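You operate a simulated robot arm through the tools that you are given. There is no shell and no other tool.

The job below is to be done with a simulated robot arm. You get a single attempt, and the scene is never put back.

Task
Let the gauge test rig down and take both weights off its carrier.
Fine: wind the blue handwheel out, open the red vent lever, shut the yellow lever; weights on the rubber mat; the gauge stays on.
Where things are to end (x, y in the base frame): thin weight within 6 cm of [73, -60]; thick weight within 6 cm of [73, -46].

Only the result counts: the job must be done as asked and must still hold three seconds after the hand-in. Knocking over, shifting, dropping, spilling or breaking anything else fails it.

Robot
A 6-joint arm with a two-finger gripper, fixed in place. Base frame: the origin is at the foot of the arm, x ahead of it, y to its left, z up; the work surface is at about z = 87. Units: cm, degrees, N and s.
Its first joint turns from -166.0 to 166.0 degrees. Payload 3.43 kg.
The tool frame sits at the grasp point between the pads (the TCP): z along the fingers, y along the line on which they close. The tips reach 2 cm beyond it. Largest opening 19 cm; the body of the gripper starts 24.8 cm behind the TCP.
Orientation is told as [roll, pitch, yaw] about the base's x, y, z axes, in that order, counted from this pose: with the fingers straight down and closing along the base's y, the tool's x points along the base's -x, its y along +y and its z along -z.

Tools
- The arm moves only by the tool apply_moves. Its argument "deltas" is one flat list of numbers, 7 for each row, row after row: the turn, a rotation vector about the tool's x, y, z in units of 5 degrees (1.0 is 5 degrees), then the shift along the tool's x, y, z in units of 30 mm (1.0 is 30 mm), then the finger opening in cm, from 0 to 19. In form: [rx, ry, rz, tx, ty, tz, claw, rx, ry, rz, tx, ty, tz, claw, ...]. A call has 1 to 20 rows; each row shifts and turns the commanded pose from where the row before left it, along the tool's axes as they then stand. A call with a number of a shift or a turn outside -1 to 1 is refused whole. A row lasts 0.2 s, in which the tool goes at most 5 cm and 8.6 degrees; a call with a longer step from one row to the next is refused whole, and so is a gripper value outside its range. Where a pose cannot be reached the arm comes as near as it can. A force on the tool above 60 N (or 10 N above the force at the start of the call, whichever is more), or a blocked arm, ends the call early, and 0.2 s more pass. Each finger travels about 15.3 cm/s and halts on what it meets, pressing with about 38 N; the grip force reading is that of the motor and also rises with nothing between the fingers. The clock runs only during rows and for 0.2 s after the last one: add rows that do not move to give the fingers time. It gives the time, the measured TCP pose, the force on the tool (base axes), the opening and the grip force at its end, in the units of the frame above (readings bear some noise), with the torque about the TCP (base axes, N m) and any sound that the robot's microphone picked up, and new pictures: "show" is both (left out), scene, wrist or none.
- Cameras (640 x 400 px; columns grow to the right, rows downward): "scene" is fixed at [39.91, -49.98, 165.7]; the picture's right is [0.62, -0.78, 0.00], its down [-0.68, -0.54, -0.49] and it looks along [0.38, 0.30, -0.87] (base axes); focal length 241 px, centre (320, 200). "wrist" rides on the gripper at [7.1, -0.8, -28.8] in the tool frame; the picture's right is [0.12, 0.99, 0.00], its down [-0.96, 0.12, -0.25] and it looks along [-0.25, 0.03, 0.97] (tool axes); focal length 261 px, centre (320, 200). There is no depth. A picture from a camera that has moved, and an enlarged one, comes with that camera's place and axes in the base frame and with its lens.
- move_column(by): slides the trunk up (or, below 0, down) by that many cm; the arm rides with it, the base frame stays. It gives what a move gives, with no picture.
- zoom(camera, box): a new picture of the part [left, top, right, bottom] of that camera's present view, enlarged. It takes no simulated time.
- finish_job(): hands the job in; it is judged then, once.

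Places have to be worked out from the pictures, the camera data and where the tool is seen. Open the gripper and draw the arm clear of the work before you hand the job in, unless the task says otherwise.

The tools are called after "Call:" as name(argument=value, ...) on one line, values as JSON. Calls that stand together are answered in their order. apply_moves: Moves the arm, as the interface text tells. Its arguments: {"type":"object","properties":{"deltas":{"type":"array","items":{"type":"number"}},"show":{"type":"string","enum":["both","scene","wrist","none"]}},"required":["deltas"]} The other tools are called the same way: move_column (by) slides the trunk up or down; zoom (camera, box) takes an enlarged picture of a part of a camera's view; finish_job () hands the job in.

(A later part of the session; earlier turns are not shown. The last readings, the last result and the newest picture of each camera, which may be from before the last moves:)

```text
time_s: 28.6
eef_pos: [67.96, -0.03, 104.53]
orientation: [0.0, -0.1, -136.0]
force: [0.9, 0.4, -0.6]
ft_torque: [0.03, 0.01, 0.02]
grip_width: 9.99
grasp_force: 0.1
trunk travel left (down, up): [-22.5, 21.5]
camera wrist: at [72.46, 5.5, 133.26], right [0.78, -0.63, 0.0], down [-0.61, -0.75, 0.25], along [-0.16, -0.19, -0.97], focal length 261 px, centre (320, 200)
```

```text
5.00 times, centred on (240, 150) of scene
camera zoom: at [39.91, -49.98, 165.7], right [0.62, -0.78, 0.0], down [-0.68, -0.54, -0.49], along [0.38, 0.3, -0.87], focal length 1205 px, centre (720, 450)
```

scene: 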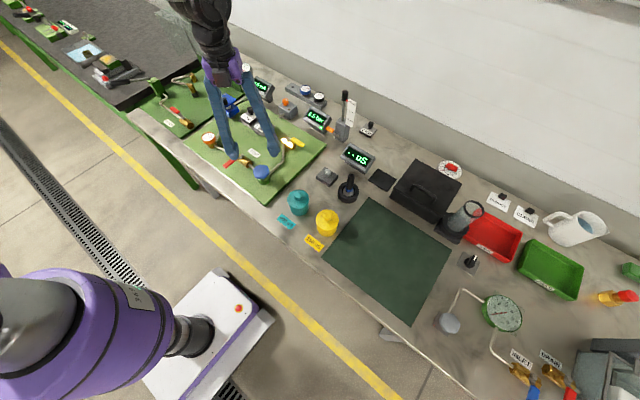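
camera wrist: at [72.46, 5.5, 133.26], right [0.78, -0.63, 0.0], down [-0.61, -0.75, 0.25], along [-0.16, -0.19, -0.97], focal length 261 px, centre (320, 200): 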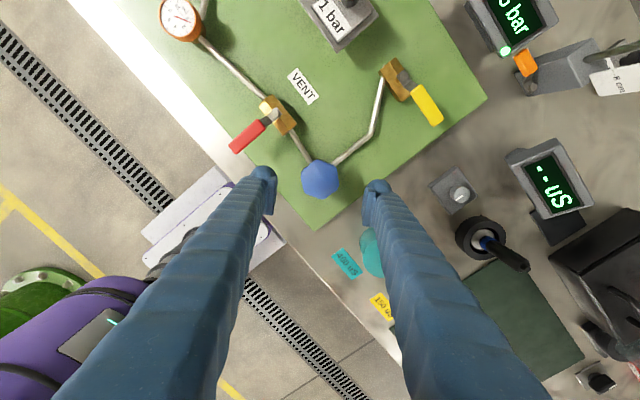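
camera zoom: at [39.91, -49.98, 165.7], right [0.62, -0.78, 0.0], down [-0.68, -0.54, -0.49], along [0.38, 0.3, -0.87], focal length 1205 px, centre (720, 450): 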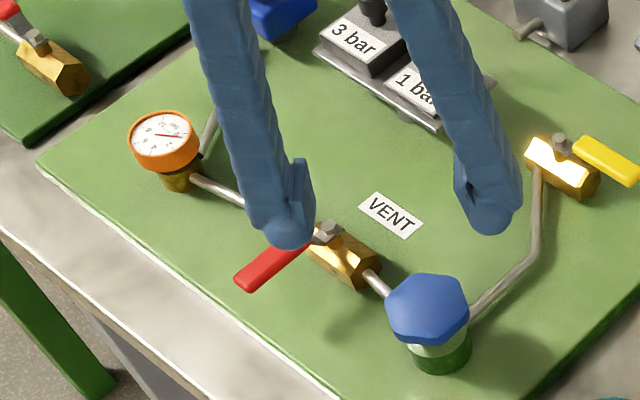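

The tool went about 14° past the wheel, so the wheel really is against its stop. Next is the red vent lever (pivot about [68.8, 12], handle x 60–66 at y about 12.3, top near z 92.5). I turn the tool back to yaw 0 and move above the handle.

Call:
apply_moves(deltas=[0, 0, -1, 0, 0, 0, 10, 0, 0, -1, 0, 0, 0, 10, 0, 0, -1, 0, 0, 0, 10, 0, 0, -1, 0, 0, 0, 10, 0, 0, -1, 0, 0, 0, 10, 0, 0, -1, 0, 0, 0, 10, 0, 0, -1, 0, 0, 0, 10, 0, 0, -1, 0, 0, 0, 10, 0, 0, -1, 0, 0, 0, 10, 0, 0, -1, 0, 0, 0, 10, 0, 0, -1, 0, 0, 0, 10, 0, 0, -1, 0, 0, 0, 10, 0, 0, -1, 0, 0, 0, 10, 0, 0, -1, 0, 0, 0, 10, 0, 0, -1, 0, 0, 0, 10, 0, 0, -1, 0, 0, 0, 10, 0, 0, -1, 0, 0, 0, 10, 0, 0, -1, 0, 0, 0, 10, 0, 0, -1, 0, 0, 0, 10, 0, 0, -1, 0, 0, 0, 10], show="none")

Call:
apply_moves(deltas=[0, 0, -1, 0, 0, 0, 10, 0, 0, -1, 0, 0, 0, 10, 0, 0, -1, 0, 0, 0, 10, 0, 0, -1, 0, 0, 0, 10, 0, 0, -1, 0, 0, 0, 10, 0, 0, -1, 0, 0, 0, 10, 0, 0, -1, 0, 0, 0, 10, 0, 0, -0.2, 0.36, 0.82, 0, 10, 0, 0, 0, 0.36, 0.82, 0, 8, 0, 0, 0, 0.36, 0.82, 0, 7, 0, 0, 0, 0.36, 0.82, 0, 7, 0, 0, 0, 0.36, 0.82, 0, 7, 0, 0, 0, 0, 0, 0, 7], show="both")

Call:
zoom(camera="wrist", box=[210, 80, 430, 220])

Call:
zoom(camera="scene", box=[200, 80, 340, 200])

```text
time_s: 32.8
eef_pos: [67.94, 0.23, 104.49]
orientation: [-0.1, 0.1, -36.0]
force: [0.3, 0.2, -1.3]
ft_torque: [0.04, 0.0, 0.03]
grip_width: 10.0
grasp_force: 0.0
trunk travel left (down, up): [-22.5, 21.5]
```

```text
time_s: 35.6
eef_pos: [62.6, 12.34, 104.2]
orientation: [0.0, 0.0, 0.0]
force: [-0.8, -0.2, -0.1]
ft_torque: [-0.05, 0.01, -0.02]
grip_width: 6.99
grasp_force: 0.1
trunk travel left (down, up): [-22.5, 21.5]
camera wrist: at [55.45, 11.59, 133.07], right [-0.12, 0.99, 0.0], down [0.96, 0.12, 0.25], along [0.24, 0.03, -0.97], focal length 261 px, centre (320, 200)
```

scene: 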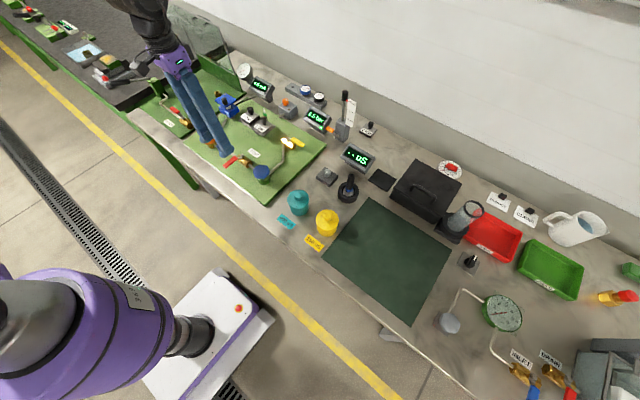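
wrist: 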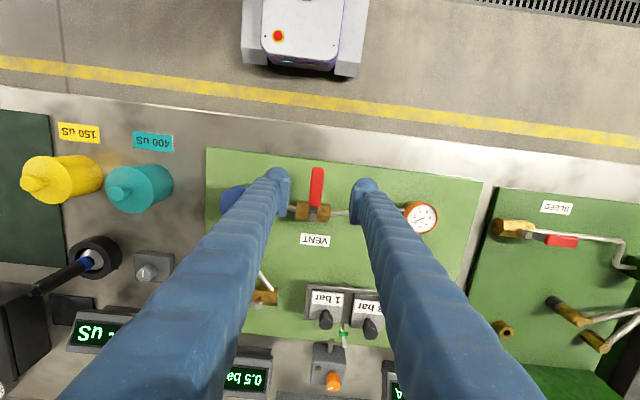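

```text
2.86 times, centred on (320, 150) of wrist
camera zoom: at [55.45, 11.59, 133.07], right [-0.12, 0.99, 0.0], down [0.96, 0.12, 0.25], along [0.24, 0.03, -0.97], focal length 745 px, centre (320, 343)
```

zoom: 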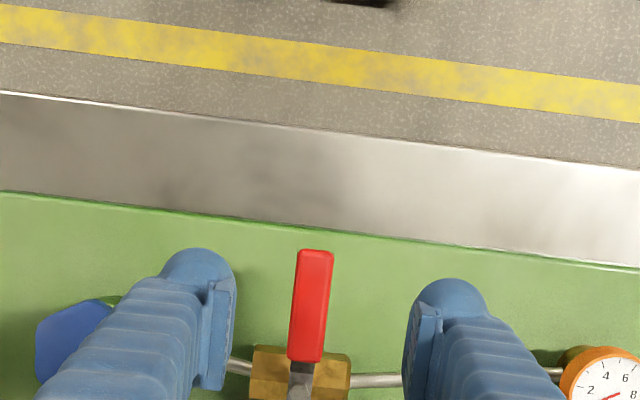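

```text
3.33 times, centred on (270, 140) of scene
camera zoom: at [39.91, -49.98, 165.7], right [0.62, -0.78, 0.0], down [-0.68, -0.54, -0.49], along [0.38, 0.3, -0.87], focal length 804 px, centre (487, 400)
```

zoom: 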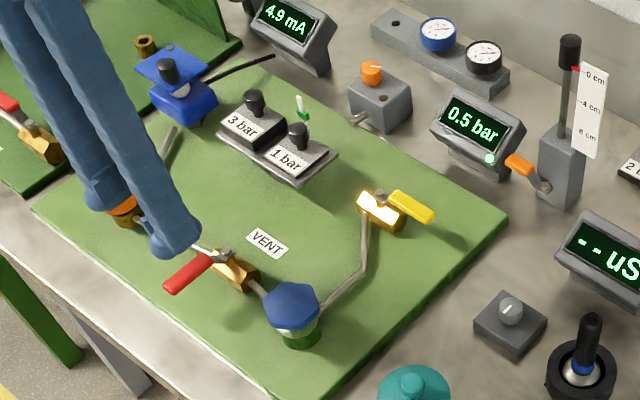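

The handle spans x 60.5–66.7 at y about 12.0. I shift slightly and descend with the fingers straddling it to TCP z about 93.

Call:
apply_moves(deltas=[0, 0, 0, -0.02, -0.1, 0.9, 7, 0, 0, 0, 0, 0, 0.9, 7, 0, 0, 0, 0, 0, 0.9, 7, 0, 0, 0, 0, 0, 0.9, 7, 0, 0, 0, 0, 0, 0.1, 7, 0, 0, 0, 0, 0, 0, 7], show="both")

Call:
zoom(camera="wrist", box=[210, 100, 430, 240])

Call:
zoom(camera="scene", box=[190, 110, 290, 190])

```text
time_s: 37.0
eef_pos: [62.54, 12.09, 93.33]
orientation: [0.0, 0.0, 0.1]
force: [0.8, -0.4, 1.0]
ft_torque: [-0.01, 0.02, -0.05]
grip_width: 7.0
grasp_force: 0.1
trunk travel left (down, up): [-22.5, 21.5]
camera wrist: at [55.42, 11.25, 122.2], right [-0.12, 0.99, 0.0], down [0.96, 0.12, 0.25], along [0.24, 0.03, -0.97], focal length 261 px, centre (320, 200)
```

scene: 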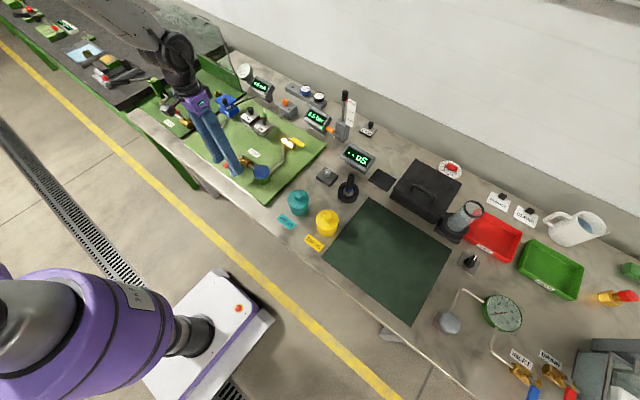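
wrist: 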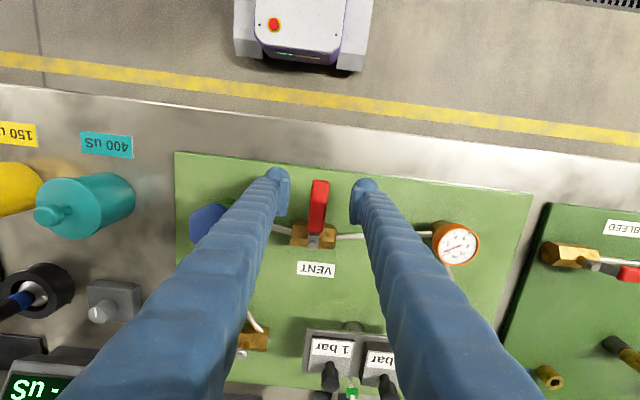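

```text
2.86 times, centred on (320, 170) of wrist
camera zoom: at [55.42, 11.25, 122.2], right [-0.12, 0.99, 0.0], down [0.96, 0.12, 0.25], along [0.24, 0.03, -0.97], focal length 745 px, centre (320, 286)
```

zoom: 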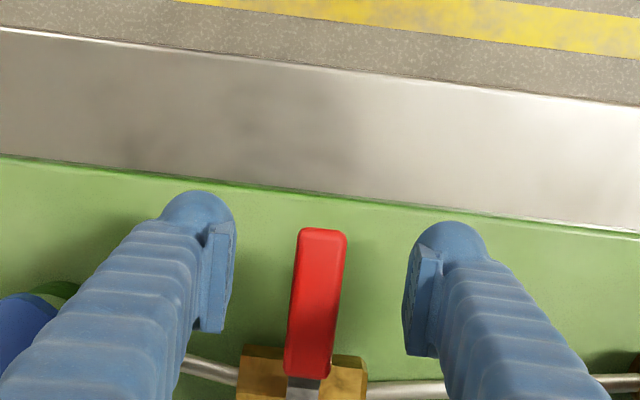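

```text
5.00 times, centred on (240, 150) of scene
camera zoom: at [39.91, -49.98, 165.7], right [0.62, -0.78, 0.0], down [-0.68, -0.54, -0.49], along [0.38, 0.3, -0.87], focal length 1205 px, centre (720, 450)
```

zoom: 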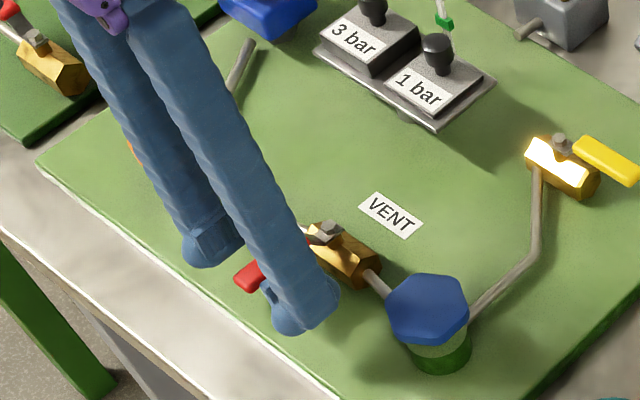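

The fingers straddle the handle well. I close on it, then try 10° of turn toward +y (away from the wheel), following the arc about the pivot, and check the forces.

Call:
apply_moves(deltas=[0, 0, 0, 0, 0, 0.1, 7, 0, 0, 0, 0, 0, 0, 3, 0, 0, 0, 0, 0, 0, 1, 0, 0, 0, 0, 0, 0, 1], show="none")

Call:
apply_moves(deltas=[0, 0, 1, -0.008, 0.182, 0, 1, 0, 0, 1, -0.008, 0.182, 0, 1, 0, 0, 0, 0, 0, 0, 1], show="both")

Call:
zoom(camera="wrist", box=[210, 100, 430, 240])

Call:
zoom(camera="scene", box=[200, 80, 340, 200])

```text
time_s: 38.0
eef_pos: [62.55, 11.98, 93.14]
orientation: [0.0, 0.2, 0.0]
force: [-0.5, -1.8, -1.3]
ft_torque: [-0.07, -0.06, -0.09]
grip_width: 1.8
grasp_force: 45.4
trunk travel left (down, up): [-22.5, 21.5]
```

```text
time_s: 38.8
eef_pos: [62.66, 13.21, 93.0]
orientation: [0.0, -0.1, -10.0]
force: [-5.3, -1.6, 6.3]
ft_torque: [0.05, 0.24, -0.14]
grip_width: 1.82
grasp_force: 44.8
trunk travel left (down, up): [-22.5, 21.5]
camera wrist: at [55.51, 13.54, 121.9], right [0.06, 1.0, 0.0], down [0.97, -0.05, 0.25], along [0.25, -0.01, -0.97], focal length 261 px, centre (320, 200)
```

scene: 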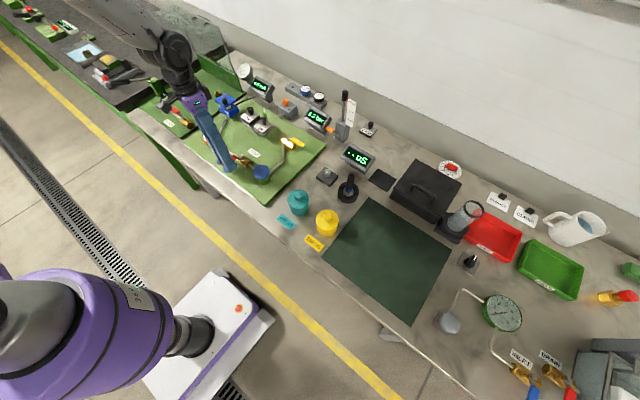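
wrist: 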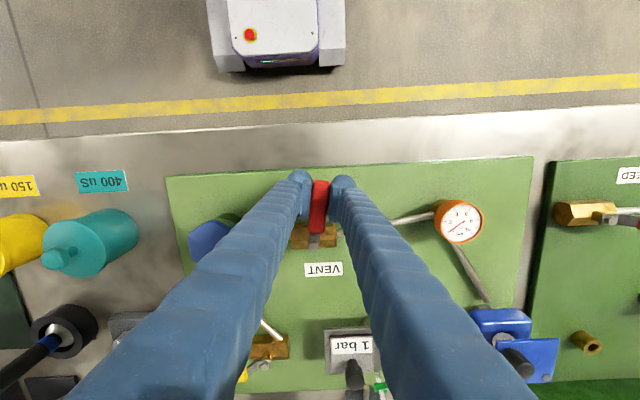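

```text
2.86 times, centred on (320, 170) of wrist
camera zoom: at [55.51, 13.54, 121.9], right [0.06, 1.0, 0.0], down [0.97, -0.05, 0.25], along [0.25, -0.01, -0.97], focal length 745 px, centre (320, 286)
```

zoom: 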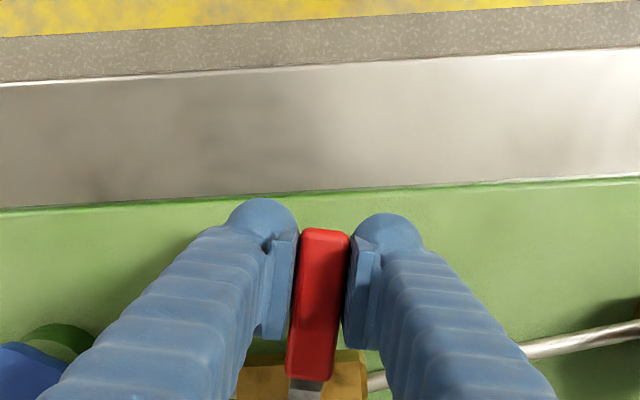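

```text
3.33 times, centred on (270, 140) of scene
camera zoom: at [39.91, -49.98, 165.7], right [0.62, -0.78, 0.0], down [-0.68, -0.54, -0.49], along [0.38, 0.3, -0.87], focal length 804 px, centre (487, 400)
```

zoom: 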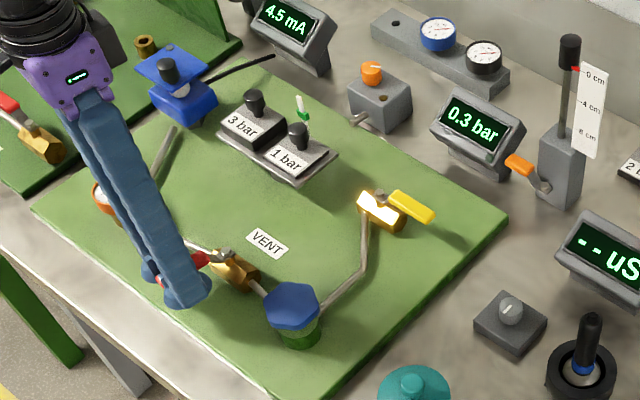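

The lever turns freely and pressure falls to 0.3 bar, so this direction is right. I continue the arc another 40°.

Call:
apply_moves(deltas=[0, 0, 1, -0.008, 0.182, 0, 1, 0, 0, 1, -0.008, 0.182, 0, 1, 0, 0, 1, -0.008, 0.182, 0, 1, 0, 0, 1, -0.008, 0.182, 0, 1, 0, 0, 1, -0.008, 0.182, 0, 1, 0, 0, 1, -0.008, 0.182, 0, 1, 0, 0, 1, -0.008, 0.182, 0, 1, 0, 0, 1, -0.008, 0.182, 0, 1, 0, 0, 0, 0, 0, 0, 1], show="wrist")

```text
time_s: 40.8
eef_pos: [64.78, 16.93, 92.98]
orientation: [0.0, 0.0, -50.0]
force: [0.3, -6.5, 3.4]
ft_torque: [-0.14, -0.08, -0.28]
grip_width: 1.8
grasp_force: 44.7
trunk travel left (down, up): [-22.5, 21.5]
camera wrist: at [59.61, 21.82, 121.86], right [0.68, 0.73, 0.0], down [0.71, -0.66, 0.25], along [0.18, -0.17, -0.97], focal length 261 px, centre (320, 200)
```

wrist: 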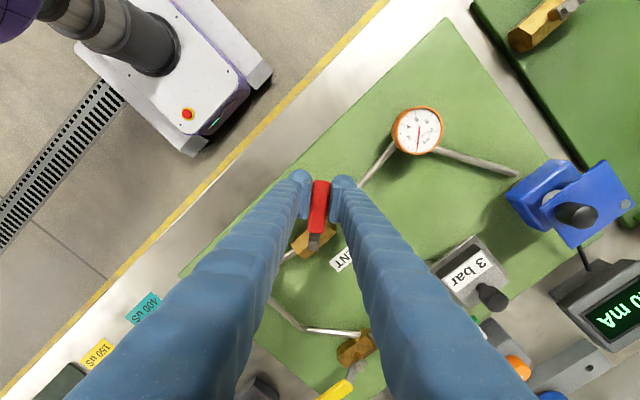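

Going smoothly with low forces (lever now at about 50°). I continue another 40° to bring it in line with the pipe.

Call:
apply_moves(deltas=[0, 0, 1, -0.008, 0.182, 0, 1, 0, 0, 1, -0.008, 0.182, 0, 1, 0, 0, 1, -0.008, 0.182, 0, 1, 0, 0, 1, -0.008, 0.182, 0, 1, 0, 0, 1, -0.008, 0.182, 0, 1, 0, 0, 1, -0.008, 0.182, 0, 1, 0, 0, 1, -0.008, 0.182, 0, 1, 0, 0, 1, -0.008, 0.182, 0, 1, 0, 0, 0, 0, 0, 0, 1], show="both")

Call:
zoom(camera="wrist", box=[210, 100, 430, 240])

Call:
zoom(camera="scene", box=[200, 80, 340, 200])

```text
time_s: 42.8
eef_pos: [68.98, 18.55, 93.09]
orientation: [0.0, 0.1, -90.0]
force: [12.6, -4.3, 2.0]
ft_torque: [-0.04, -0.05, 0.74]
grip_width: 1.78
grasp_force: 45.2
trunk travel left (down, up): [-22.5, 21.5]
camera wrist: at [68.04, 25.52, 121.82], right [0.99, 0.12, 0.0], down [0.12, -0.96, 0.25], along [0.03, -0.25, -0.97], focal length 261 px, centre (320, 200)
```

scene: 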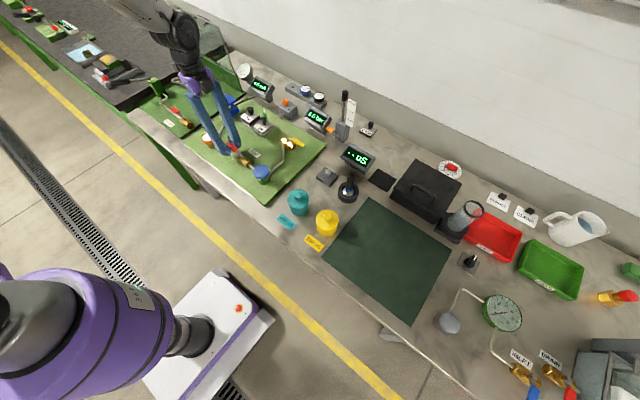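
wrist: 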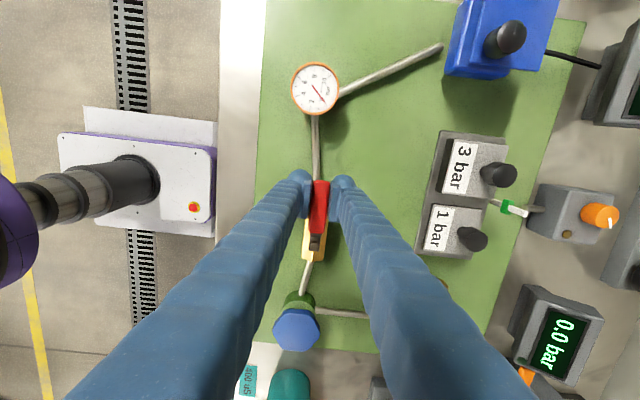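

```text
2.86 times, centred on (320, 170) of wrist
camera zoom: at [68.04, 25.52, 121.82], right [0.99, 0.12, 0.0], down [0.12, -0.96, 0.25], along [0.03, -0.25, -0.97], focal length 745 px, centre (320, 286)
```

zoom: 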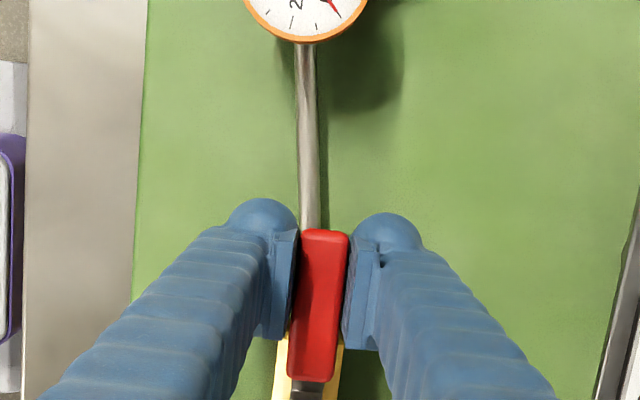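

```text
3.33 times, centred on (270, 140) of scene
camera zoom: at [39.91, -49.98, 165.7], right [0.62, -0.78, 0.0], down [-0.68, -0.54, -0.49], along [0.38, 0.3, -0.87], focal length 804 px, centre (487, 400)
```

zoom: 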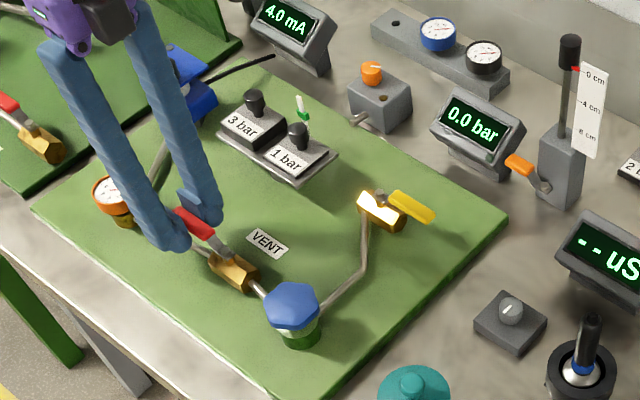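

Pressure is 0.0 bar and the lever is at its stop, in line with the pipe (torque 0.74 N·m). I release, rise to about z 106 and look toward the yellow lever.

Call:
apply_moves(deltas=[0, 0, 0, 0, 0, 0, 4, 0, 0, 0, 0, 0, 0, 7, 0, 0, 0, 0, 0, 0, 7, 0, 0, 0, 0, 0, -0.9, 7, 0, 0, 0, 0, 0, -0.9, 7, 0, 0, 0, 0, 0, -0.9, 7, 0, 0, 0, 0, 0, -0.9, 7, 0, 0, 0, 0, 0, -0.9, 7, 0, 0, 0, -0.9, 0.8, 0, 7, 0, 0, 0, -0.9, 0.8, 0, 7, 0, 0, 0, -0.9, 0.8, 0, 7, 0, 0, 0, -0.9, 0.8, 0, 7, 0, 0, 0, -0.9, 0.8, 0, 7, 0, 0, 0, -0.9, 0.8, 0, 7, 0, 0, 0, -0.9, 0.8, 0, 7, 0, 0, 0, -0.6, 0.4, 0, 7, 0, 0, 0, 0, 0, 0, 7], show="both")

Call:
zoom(camera="wrist", box=[210, 80, 430, 220])

Call:
zoom(camera="scene", box=[200, 80, 340, 200])

```text
time_s: 46.4
eef_pos: [87.05, -2.18, 106.66]
orientation: [-0.1, 0.0, -89.9]
force: [0.7, 0.0, 0.2]
ft_torque: [0.01, 0.01, 0.02]
grip_width: 7.0
grasp_force: 0.1
trunk travel left (down, up): [-22.5, 21.5]
camera wrist: at [86.16, 4.91, 135.52], right [0.99, 0.12, 0.0], down [0.12, -0.96, 0.25], along [0.03, -0.25, -0.97], focal length 261 px, centre (320, 200)
```

scene: 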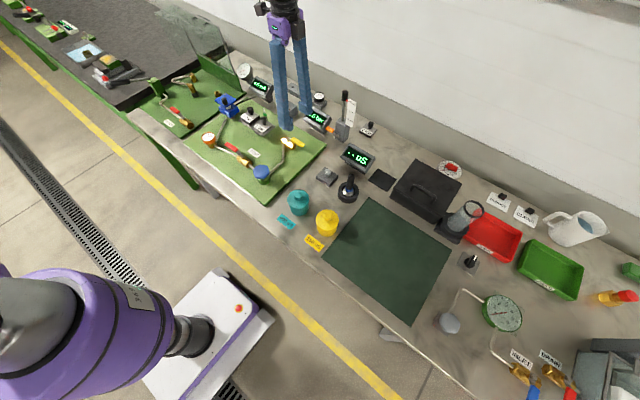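
wrist: 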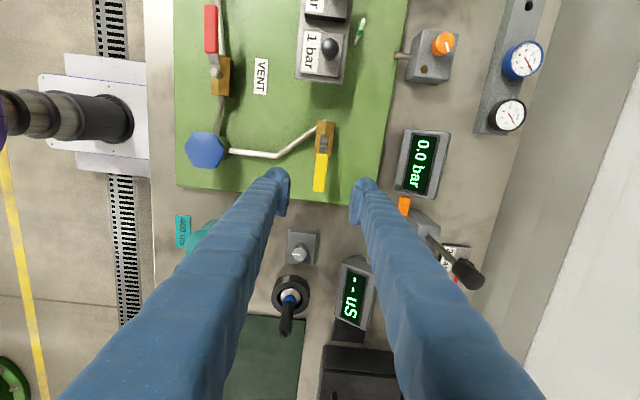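

```text
2.86 times, centred on (320, 150) of wrist
camera zoom: at [86.16, 4.91, 135.52], right [0.99, 0.12, 0.0], down [0.12, -0.96, 0.25], along [0.03, -0.25, -0.97], focal length 745 px, centre (320, 343)
```

zoom: 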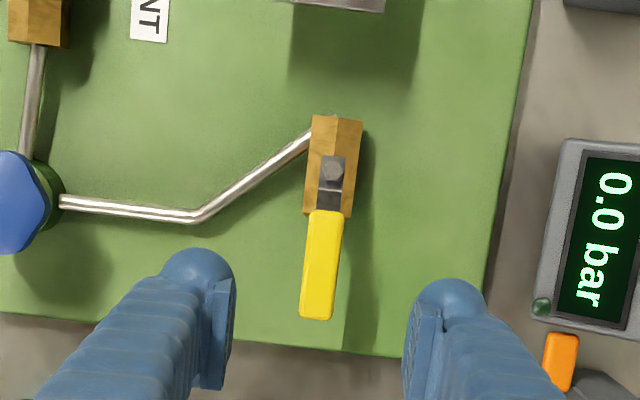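

```text
3.33 times, centred on (270, 140) of scene
camera zoom: at [39.91, -49.98, 165.7], right [0.62, -0.78, 0.0], down [-0.68, -0.54, -0.49], along [0.38, 0.3, -0.87], focal length 804 px, centre (487, 400)
```

zoom: 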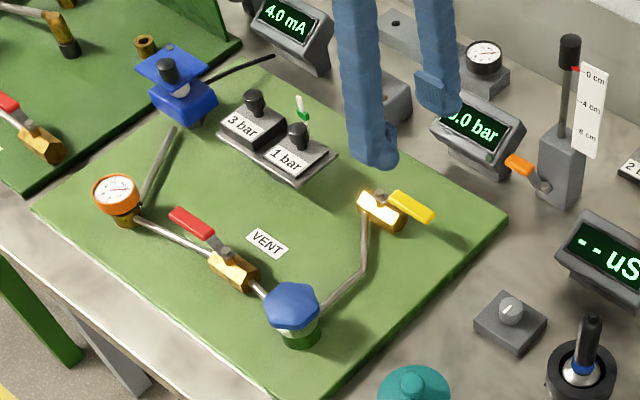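

Yellow lever: pivot about [87.0, 3.8], handle along -y at x about 87.05 down to y -4.8. I descend straight to z 93 and close on it.

Call:
apply_moves(deltas=[0, 0, 0, 0, 0, 0.9, 7, 0, 0, 0, 0, 0, 0.9, 7, 0, 0, 0, 0, 0, 0.9, 7, 0, 0, 0, 0, 0, 0.9, 7, 0, 0, 0, 0, 0, 0.9, 7, 0, 0, 0, 0, 0, 0, 7], show="both")

Call:
zoom(camera="wrist", box=[210, 100, 430, 240])

Call:
zoom(camera="scene", box=[240, 90, 340, 170])

```text
time_s: 47.8
eef_pos: [86.96, -2.5, 93.25]
orientation: [0.0, 0.0, -90.0]
force: [0.9, -0.8, 0.2]
ft_torque: [-0.02, 0.01, 0.02]
grip_width: 7.0
grasp_force: 0.0
trunk travel left (down, up): [-22.5, 21.5]
camera wrist: at [86.08, 4.57, 122.02], right [0.99, 0.12, 0.0], down [0.12, -0.96, 0.25], along [0.03, -0.25, -0.97], focal length 261 px, centre (320, 200)
```

scene: 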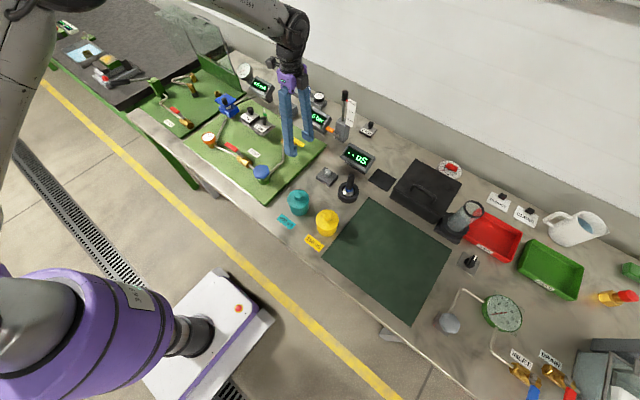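
wrist: 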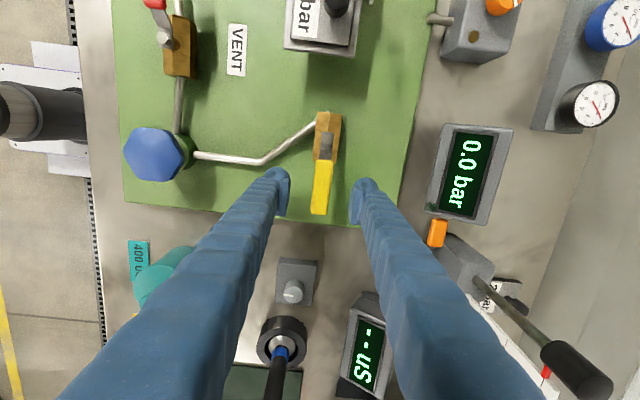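

```text
2.86 times, centred on (320, 170) of wrist
camera zoom: at [86.08, 4.57, 122.02], right [0.99, 0.12, 0.0], down [0.12, -0.96, 0.25], along [0.03, -0.25, -0.97], focal length 745 px, centre (320, 286)
```

zoom: 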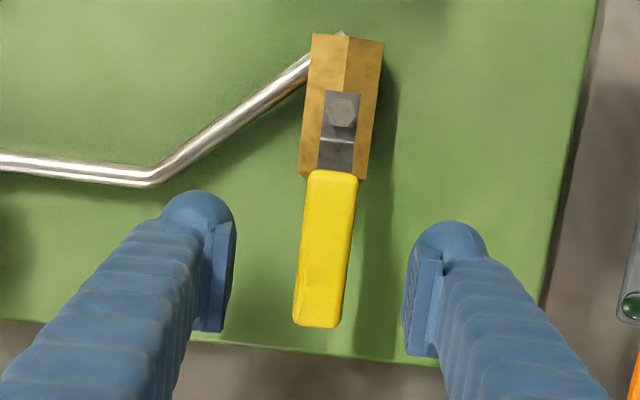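

```text
5.00 times, centred on (290, 130) of scene
camera zoom: at [39.91, -49.98, 165.7], right [0.62, -0.78, 0.0], down [-0.68, -0.54, -0.49], along [0.38, 0.3, -0.87], focal length 1205 px, centre (470, 550)
```

zoom: 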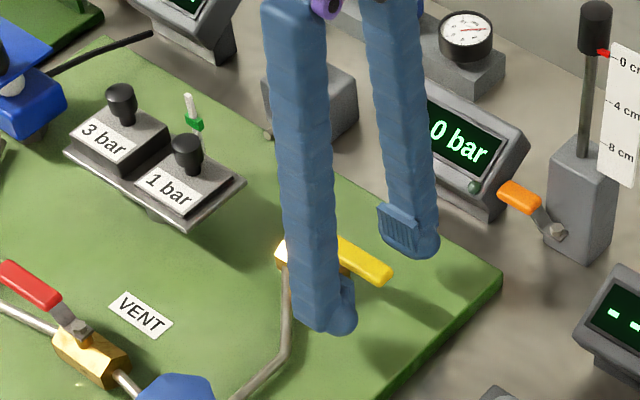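

The pads straddle the handle evenly. I close and make one small 5° test step toward +x (counterclockwise), checking the resistance.

Call:
apply_moves(deltas=[0, 0, 0, 0, 0, 0.07, 7, 0, 0, 0, 0, 0, 0, 3, 0, 0, 0, 0, 0, 0, 1, 0, 0, 0, 0, 0, 0, 1], show="none")

Call:
apply_moves(deltas=[0, 0, -1, 0.008, 0.186, 0, 1, 0, 0, 0, 0, 0, 0, 1], show="wrist")

Call:
zoom(camera="wrist", box=[210, 100, 430, 240])

```text
time_s: 48.8
eef_pos: [87.0, -2.17, 92.82]
orientation: [-0.1, 0.0, -90.1]
force: [0.4, -0.5, -3.0]
ft_torque: [0.01, -0.02, -0.04]
grip_width: 1.63
grasp_force: 45.0
trunk travel left (down, up): [-22.5, 21.5]
```

```text
time_s: 49.4
eef_pos: [87.59, -2.21, 92.91]
orientation: [-0.1, 0.0, -84.9]
force: [-2.6, -6.4, -4.3]
ft_torque: [-0.14, 0.0, 0.17]
grip_width: 1.65
grasp_force: 45.3
trunk travel left (down, up): [-22.5, 21.5]
camera wrist: at [86.1, 4.66, 121.68], right [0.98, 0.21, 0.0], down [0.2, -0.95, 0.25], along [0.05, -0.24, -0.97], focal length 261 px, centre (320, 200)
```

wrist: 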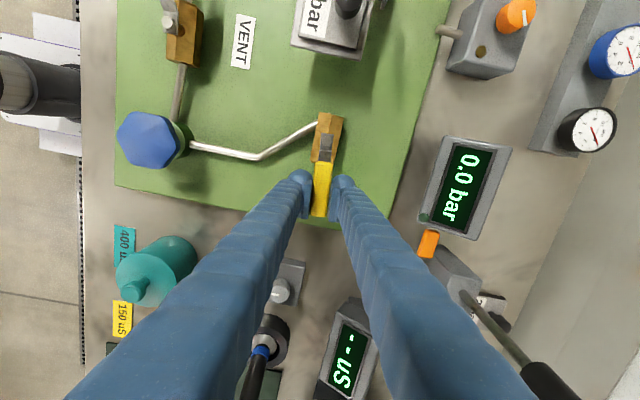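

```text
2.86 times, centred on (320, 170) of wrist
camera zoom: at [86.1, 4.66, 121.68], right [0.98, 0.21, 0.0], down [0.2, -0.95, 0.25], along [0.05, -0.24, -0.97], focal length 745 px, centre (320, 286)
```

zoom: 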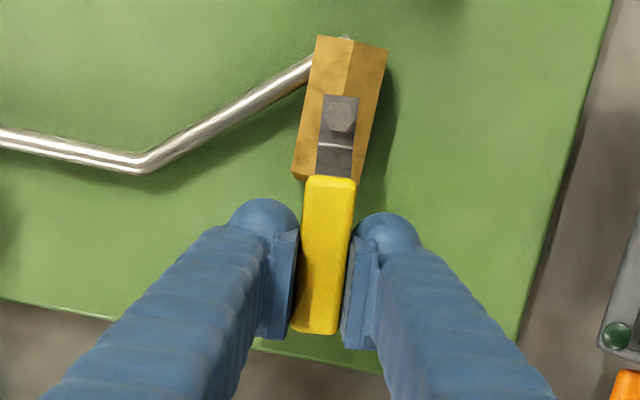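

The lever follows with little resistance. I continue 20° in the same direction.

Call:
apply_moves(deltas=[0, 0, -1, 0.008, 0.18, 0, 1, 0, 0, -1, 0.008, 0.18, 0, 1, 0, 0, -1, 0.008, 0.18, 0, 1, 0, 0, -1, 0.008, 0.18, 0, 1, 0, 0, 0, 0, 0, 0, 1], show="wrist")

Call:
zoom(camera="wrist", box=[210, 100, 430, 240])

```text
time_s: 50.6
eef_pos: [89.71, -1.78, 92.86]
orientation: [0.0, 0.0, -64.9]
force: [-0.5, -4.8, -8.5]
ft_torque: [-0.08, -0.07, 0.15]
grip_width: 1.67
grasp_force: 44.7
trunk travel left (down, up): [-22.5, 21.5]
camera wrist: at [85.92, 4.3, 121.67], right [0.85, 0.53, 0.0], down [0.51, -0.82, 0.25], along [0.13, -0.21, -0.97], focal length 261 px, centre (320, 200)
```

wrist: 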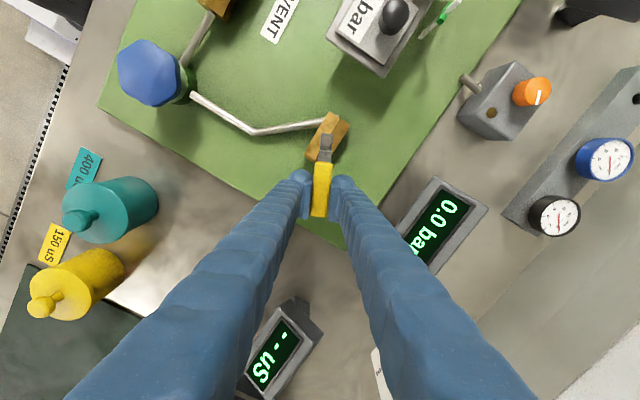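

```text
2.86 times, centred on (320, 170) of wrist
camera zoom: at [85.92, 4.3, 121.67], right [0.85, 0.53, 0.0], down [0.51, -0.82, 0.25], along [0.13, -0.21, -0.97], focal length 745 px, centre (320, 286)
```

zoom: 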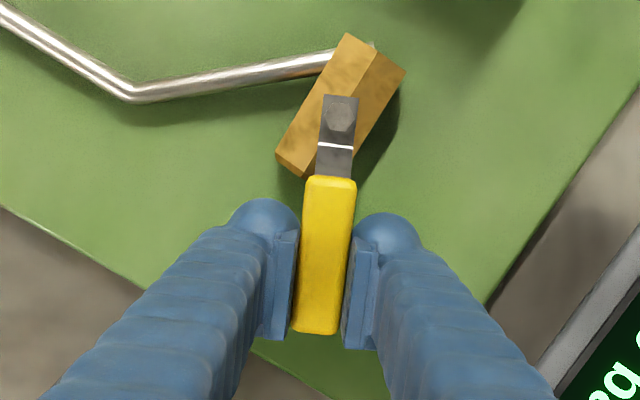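

It keeps following. I continue the arc 35° and then check again.

Call:
apply_moves(deltas=[0, 0, -1, 0.008, 0.18, 0, 1, 0, 0, -1, 0.008, 0.18, 0, 1, 0, 0, -1, 0.008, 0.18, 0, 1, 0, 0, -1, 0.008, 0.18, 0, 1, 0, 0, -1, 0.008, 0.18, 0, 1, 0, 0, -1, 0.008, 0.18, 0, 1, 0, 0, -1, 0.008, 0.18, 0, 1, 0, 0, 0, 0, 0, 0, 1], show="none")

Call:
apply_moves(deltas=[0, 0, -1, 0.008, 0.18, 0, 1, 0, 0, -1, 0.008, 0.18, 0, 1, 0, 0, -1, 0.008, 0.18, 0, 1, 0, 0, -1, 0.008, 0.18, 0, 1, 0, 0, -1, 0.008, 0.18, 0, 1, 0, 0, -1, 0.008, 0.18, 0, 1, 0, 0, 0, 0, 0, 0, 1], show="both")

Call:
zoom(camera="wrist", box=[210, 100, 430, 240])

Call:
zoom(camera="scene", box=[200, 80, 340, 200])

```text
time_s: 52.4
eef_pos: [92.42, 0.87, 92.86]
orientation: [0.0, 0.0, -29.9]
force: [6.8, -3.0, 6.0]
ft_torque: [0.05, 0.09, 0.05]
grip_width: 1.64
grasp_force: 45.3
trunk travel left (down, up): [-22.5, 21.5]
```

```text
time_s: 54.0
eef_pos: [93.27, 4.17, 92.91]
orientation: [0.0, -0.1, 0.1]
force: [17.7, 6.1, 4.8]
ft_torque: [0.03, -0.26, -0.46]
grip_width: 1.59
grasp_force: 45.1
trunk travel left (down, up): [-22.5, 21.5]
camera wrist: at [86.21, 3.15, 121.6], right [-0.12, 0.99, 0.0], down [0.96, 0.12, 0.25], along [0.25, 0.03, -0.97], focal length 261 px, centre (320, 200)
```

scene: 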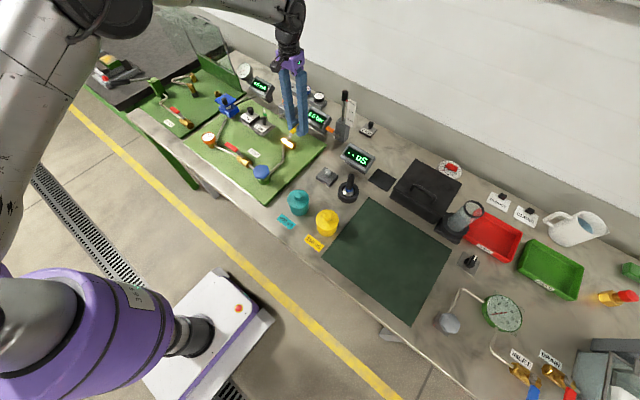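
wrist: 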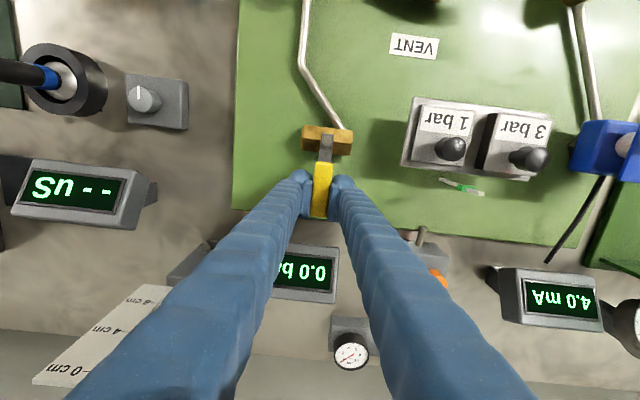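

```text
2.86 times, centred on (320, 170) of wrist
camera zoom: at [86.21, 3.15, 121.6], right [-0.12, 0.99, 0.0], down [0.96, 0.12, 0.25], along [0.25, 0.03, -0.97], focal length 745 px, centre (320, 286)
```

zoom: 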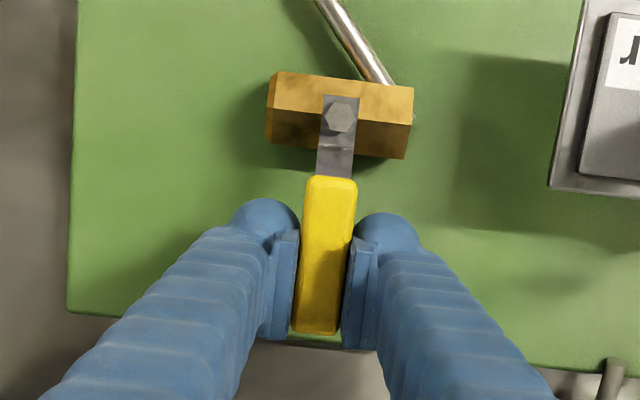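

```text
3.33 times, centred on (270, 140) of scene
camera zoom: at [39.91, -49.98, 165.7], right [0.62, -0.78, 0.0], down [-0.68, -0.54, -0.49], along [0.38, 0.3, -0.87], focal length 804 px, centre (487, 400)
```

zoom: 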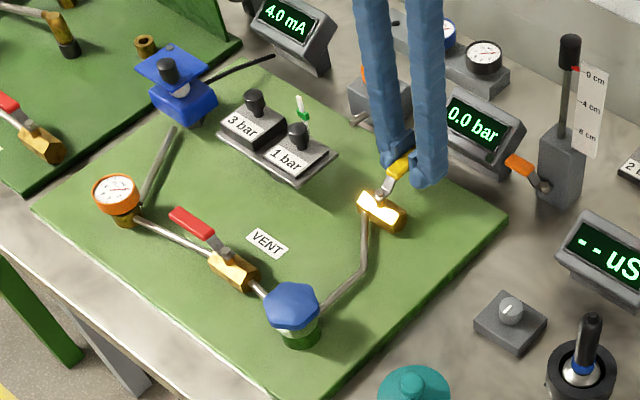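

The yellow lever is now square across its body and against its stop (torque -0.46 N·m), so it is shut. I release it, rise to about z 107, and move over toward the weights for a look.

Call:
apply_moves(deltas=[0, 0, 0, 0, 0, 0, 3, 0, 0, 0, 0, 0, 0, 5, 0, 0, 0, 0, 0, 0, 5, 0, 0, 0, 0, 0, -0.95, 5, 0, 0, 0, 0, 0, -0.95, 5, 0, 0, 0, 0, 0, -0.95, 5, 0, 0, 0, 0, 0, -0.95, 5, 0, 0, 0, 0, 0, -0.95, 5, 0, 0, 0, 0.6, 0.8, 0, 5, 0, 0, 0, 0.6, 0.8, 0, 5, 0, 0, 0, 0.6, 0.8, 0, 5, 0, 0, 0, 0.5, 0.8, 0, 5, 0, 0, 0, 0, 0.8, 0, 5, 0, 0, 0, 0, 0, 0, 5], show="both")

Call:
zoom(camera="wrist", box=[210, 100, 430, 240])

Call:
zoom(camera="scene", box=[220, 80, 320, 160])

```text
time_s: 57.0
eef_pos: [86.41, 16.06, 107.21]
orientation: [0.0, 0.0, 0.0]
force: [-0.1, 0.5, 0.1]
ft_torque: [-0.1, 0.0, 0.02]
grip_width: 4.99
grasp_force: 0.1
trunk travel left (down, up): [-22.5, 21.5]
camera wrist: at [79.27, 15.24, 136.0], right [-0.12, 0.99, 0.0], down [0.96, 0.12, 0.25], along [0.24, 0.03, -0.97], focal length 261 px, centre (320, 200)
```

scene: 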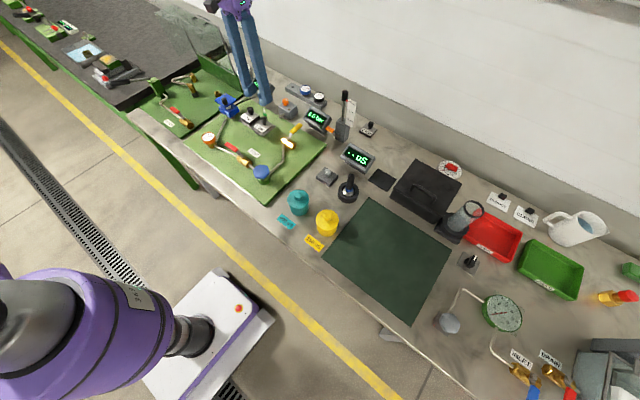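
wrist: 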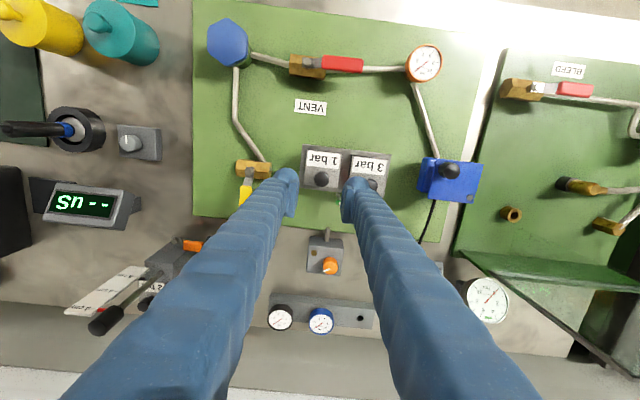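

```text
2.86 times, centred on (320, 170) of wrist
camera zoom: at [79.27, 15.24, 136.0], right [-0.12, 0.99, 0.0], down [0.96, 0.12, 0.25], along [0.24, 0.03, -0.97], focal length 745 px, centre (320, 286)
```

zoom: 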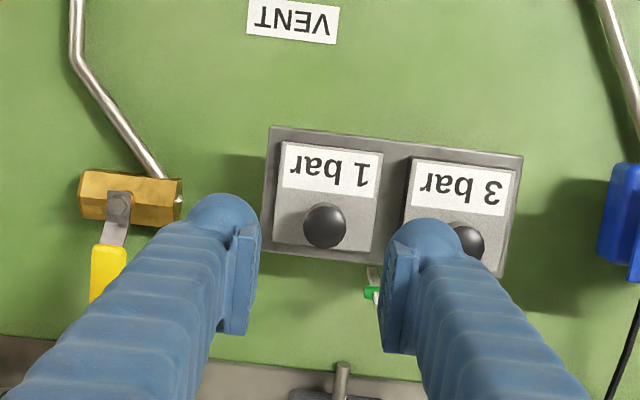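

```text
5.00 times, centred on (270, 120) of scene
camera zoom: at [39.91, -49.98, 165.7], right [0.62, -0.78, 0.0], down [-0.68, -0.54, -0.49], along [0.38, 0.3, -0.87], focal length 1205 px, centre (570, 600)
```

zoom: 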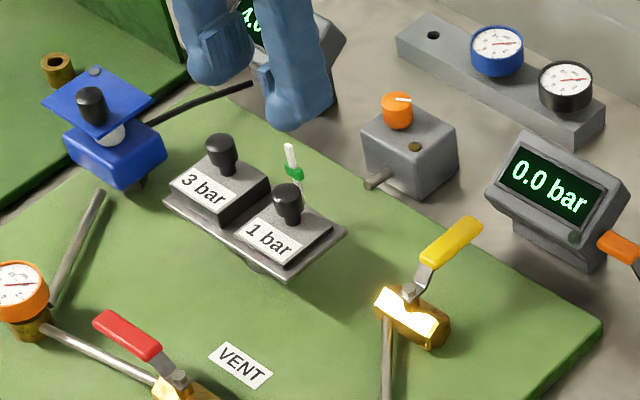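

The 3 bar (thick) knob is at about [86, 23.7] with top near z 96.8; the 1 bar (thin) knob at about [86.1, 16.4], top near z 95.5. I'll take the thick one first so nothing crowds the thin one; moving over it now and partway down.

Call:
apply_moves(deltas=[0, 0, 0, 0.04, 0.85, 0, 5, 0, 0, 0, 0.04, 0.85, 0, 5, 0, 0, 0, 0.04, 0.85, 0, 5, 0, 0, 0, 0, 0, 0.8, 5, 0, 0, 0, 0, 0, 0.8, 5, 0, 0, 0, 0, 0, 0, 5], show="both")

Call:
zoom(camera="wrist", box=[210, 100, 430, 240])

Call:
zoom(camera="scene", box=[220, 80, 320, 160])

```text
time_s: 58.4
eef_pos: [86.08, 23.52, 102.2]
orientation: [0.0, 0.0, 0.2]
force: [-0.4, 0.1, 0.5]
ft_torque: [0.02, -0.05, 0.01]
grip_width: 5.01
grasp_force: 0.2
trunk travel left (down, up): [-22.5, 21.5]
camera wrist: at [78.89, 22.6, 131.16], right [-0.12, 0.99, 0.0], down [0.96, 0.12, 0.25], along [0.24, 0.03, -0.97], focal length 261 px, centre (320, 200)
```

scene: 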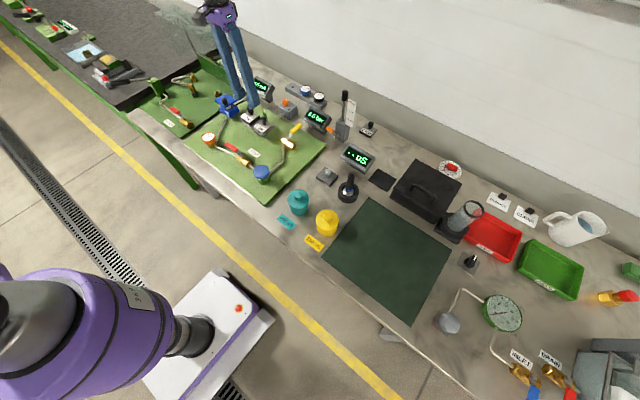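
wrist: 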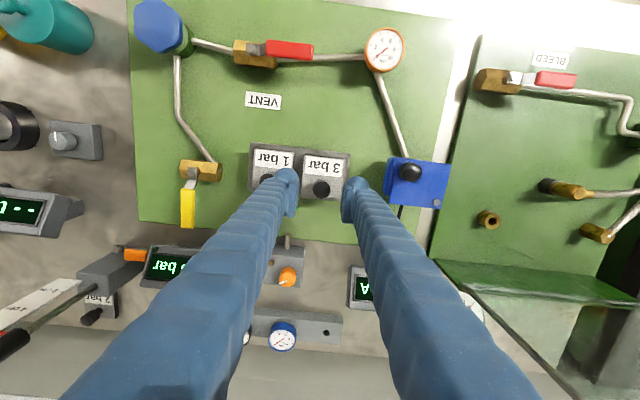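

```text
2.86 times, centred on (320, 170) of wrist
camera zoom: at [78.89, 22.6, 131.16], right [-0.12, 0.99, 0.0], down [0.96, 0.12, 0.25], along [0.24, 0.03, -0.97], focal length 745 px, centre (320, 286)
```

zoom: 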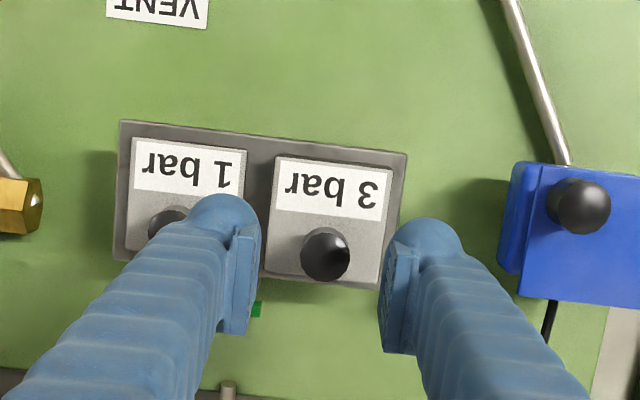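

```text
5.00 times, centred on (270, 120) of scene
camera zoom: at [39.91, -49.98, 165.7], right [0.62, -0.78, 0.0], down [-0.68, -0.54, -0.49], along [0.38, 0.3, -0.87], focal length 1205 px, centre (570, 600)
```

zoom: 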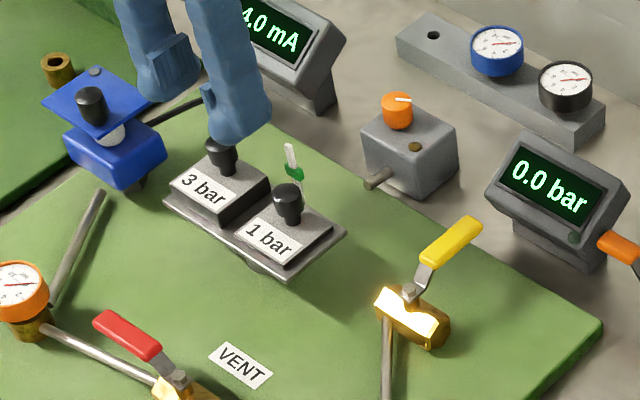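

The knob lies midway between the pads. I go down to TCP z about 96.2 (tips just above the weight's top face) and look before closing.

Call:
apply_moves(deltas=[0, 0, 0, 0, 0.06, 0.7, 5, 0, 0, 0, 0, 0, 0.7, 5, 0, 0, 0, 0, 0, 0.5, 5, 0, 0, 0, 0, 0, 0, 5], show="both")

Call:
zoom(camera="wrist", box=[210, 100, 430, 240])

Call:
zoom(camera="scene", box=[230, 90, 290, 140])

```text
time_s: 59.4
eef_pos: [86.23, 23.53, 96.53]
orientation: [-0.1, 0.1, 0.1]
force: [0.5, 0.2, -0.9]
ft_torque: [-0.04, 0.01, 0.01]
grip_width: 4.98
grasp_force: 0.0
trunk travel left (down, up): [-22.5, 21.5]
camera wrist: at [79.1, 22.65, 125.4], right [-0.12, 0.99, 0.0], down [0.96, 0.12, 0.25], along [0.24, 0.03, -0.97], focal length 261 px, centre (320, 200)
```

scene: 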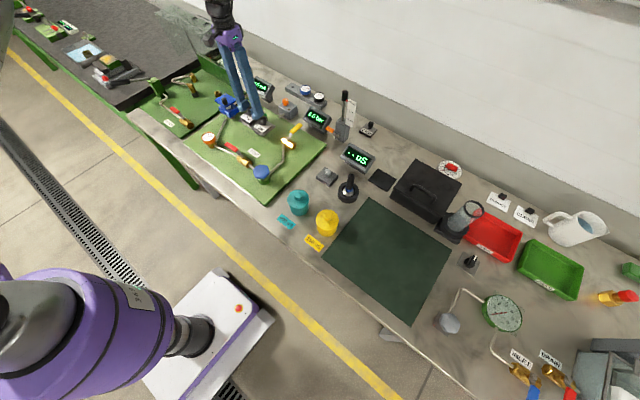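
wrist: 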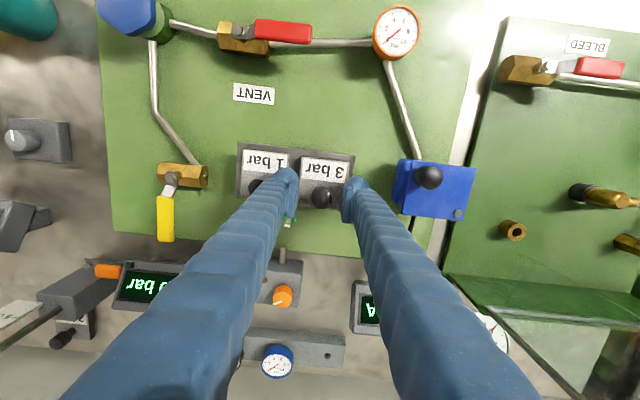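

```text
2.86 times, centred on (320, 170) of wrist
camera zoom: at [79.1, 22.65, 125.4], right [-0.12, 0.99, 0.0], down [0.96, 0.12, 0.25], along [0.24, 0.03, -0.97], focal length 745 px, centre (320, 286)
```

zoom: 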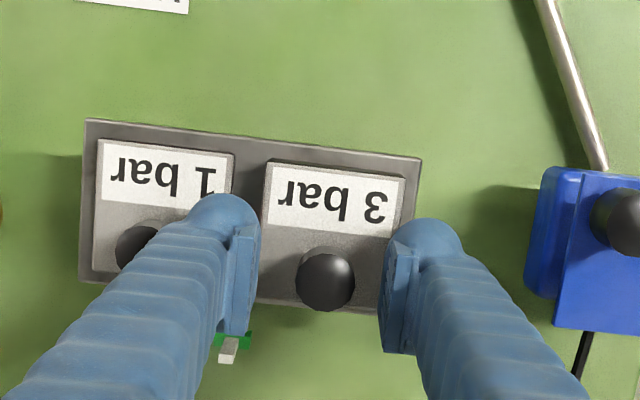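

```text
8.00 times, centred on (260, 115) of scene
camera zoom: at [39.91, -49.98, 165.7], right [0.62, -0.78, 0.0], down [-0.68, -0.54, -0.49], along [0.38, 0.3, -0.87], focal length 1928 px, centre (800, 880)
```

zoom: 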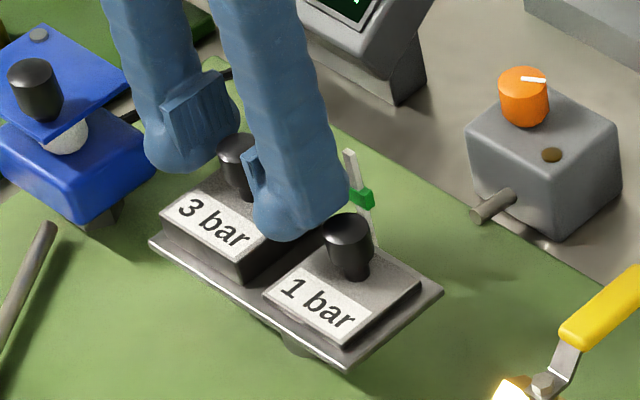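

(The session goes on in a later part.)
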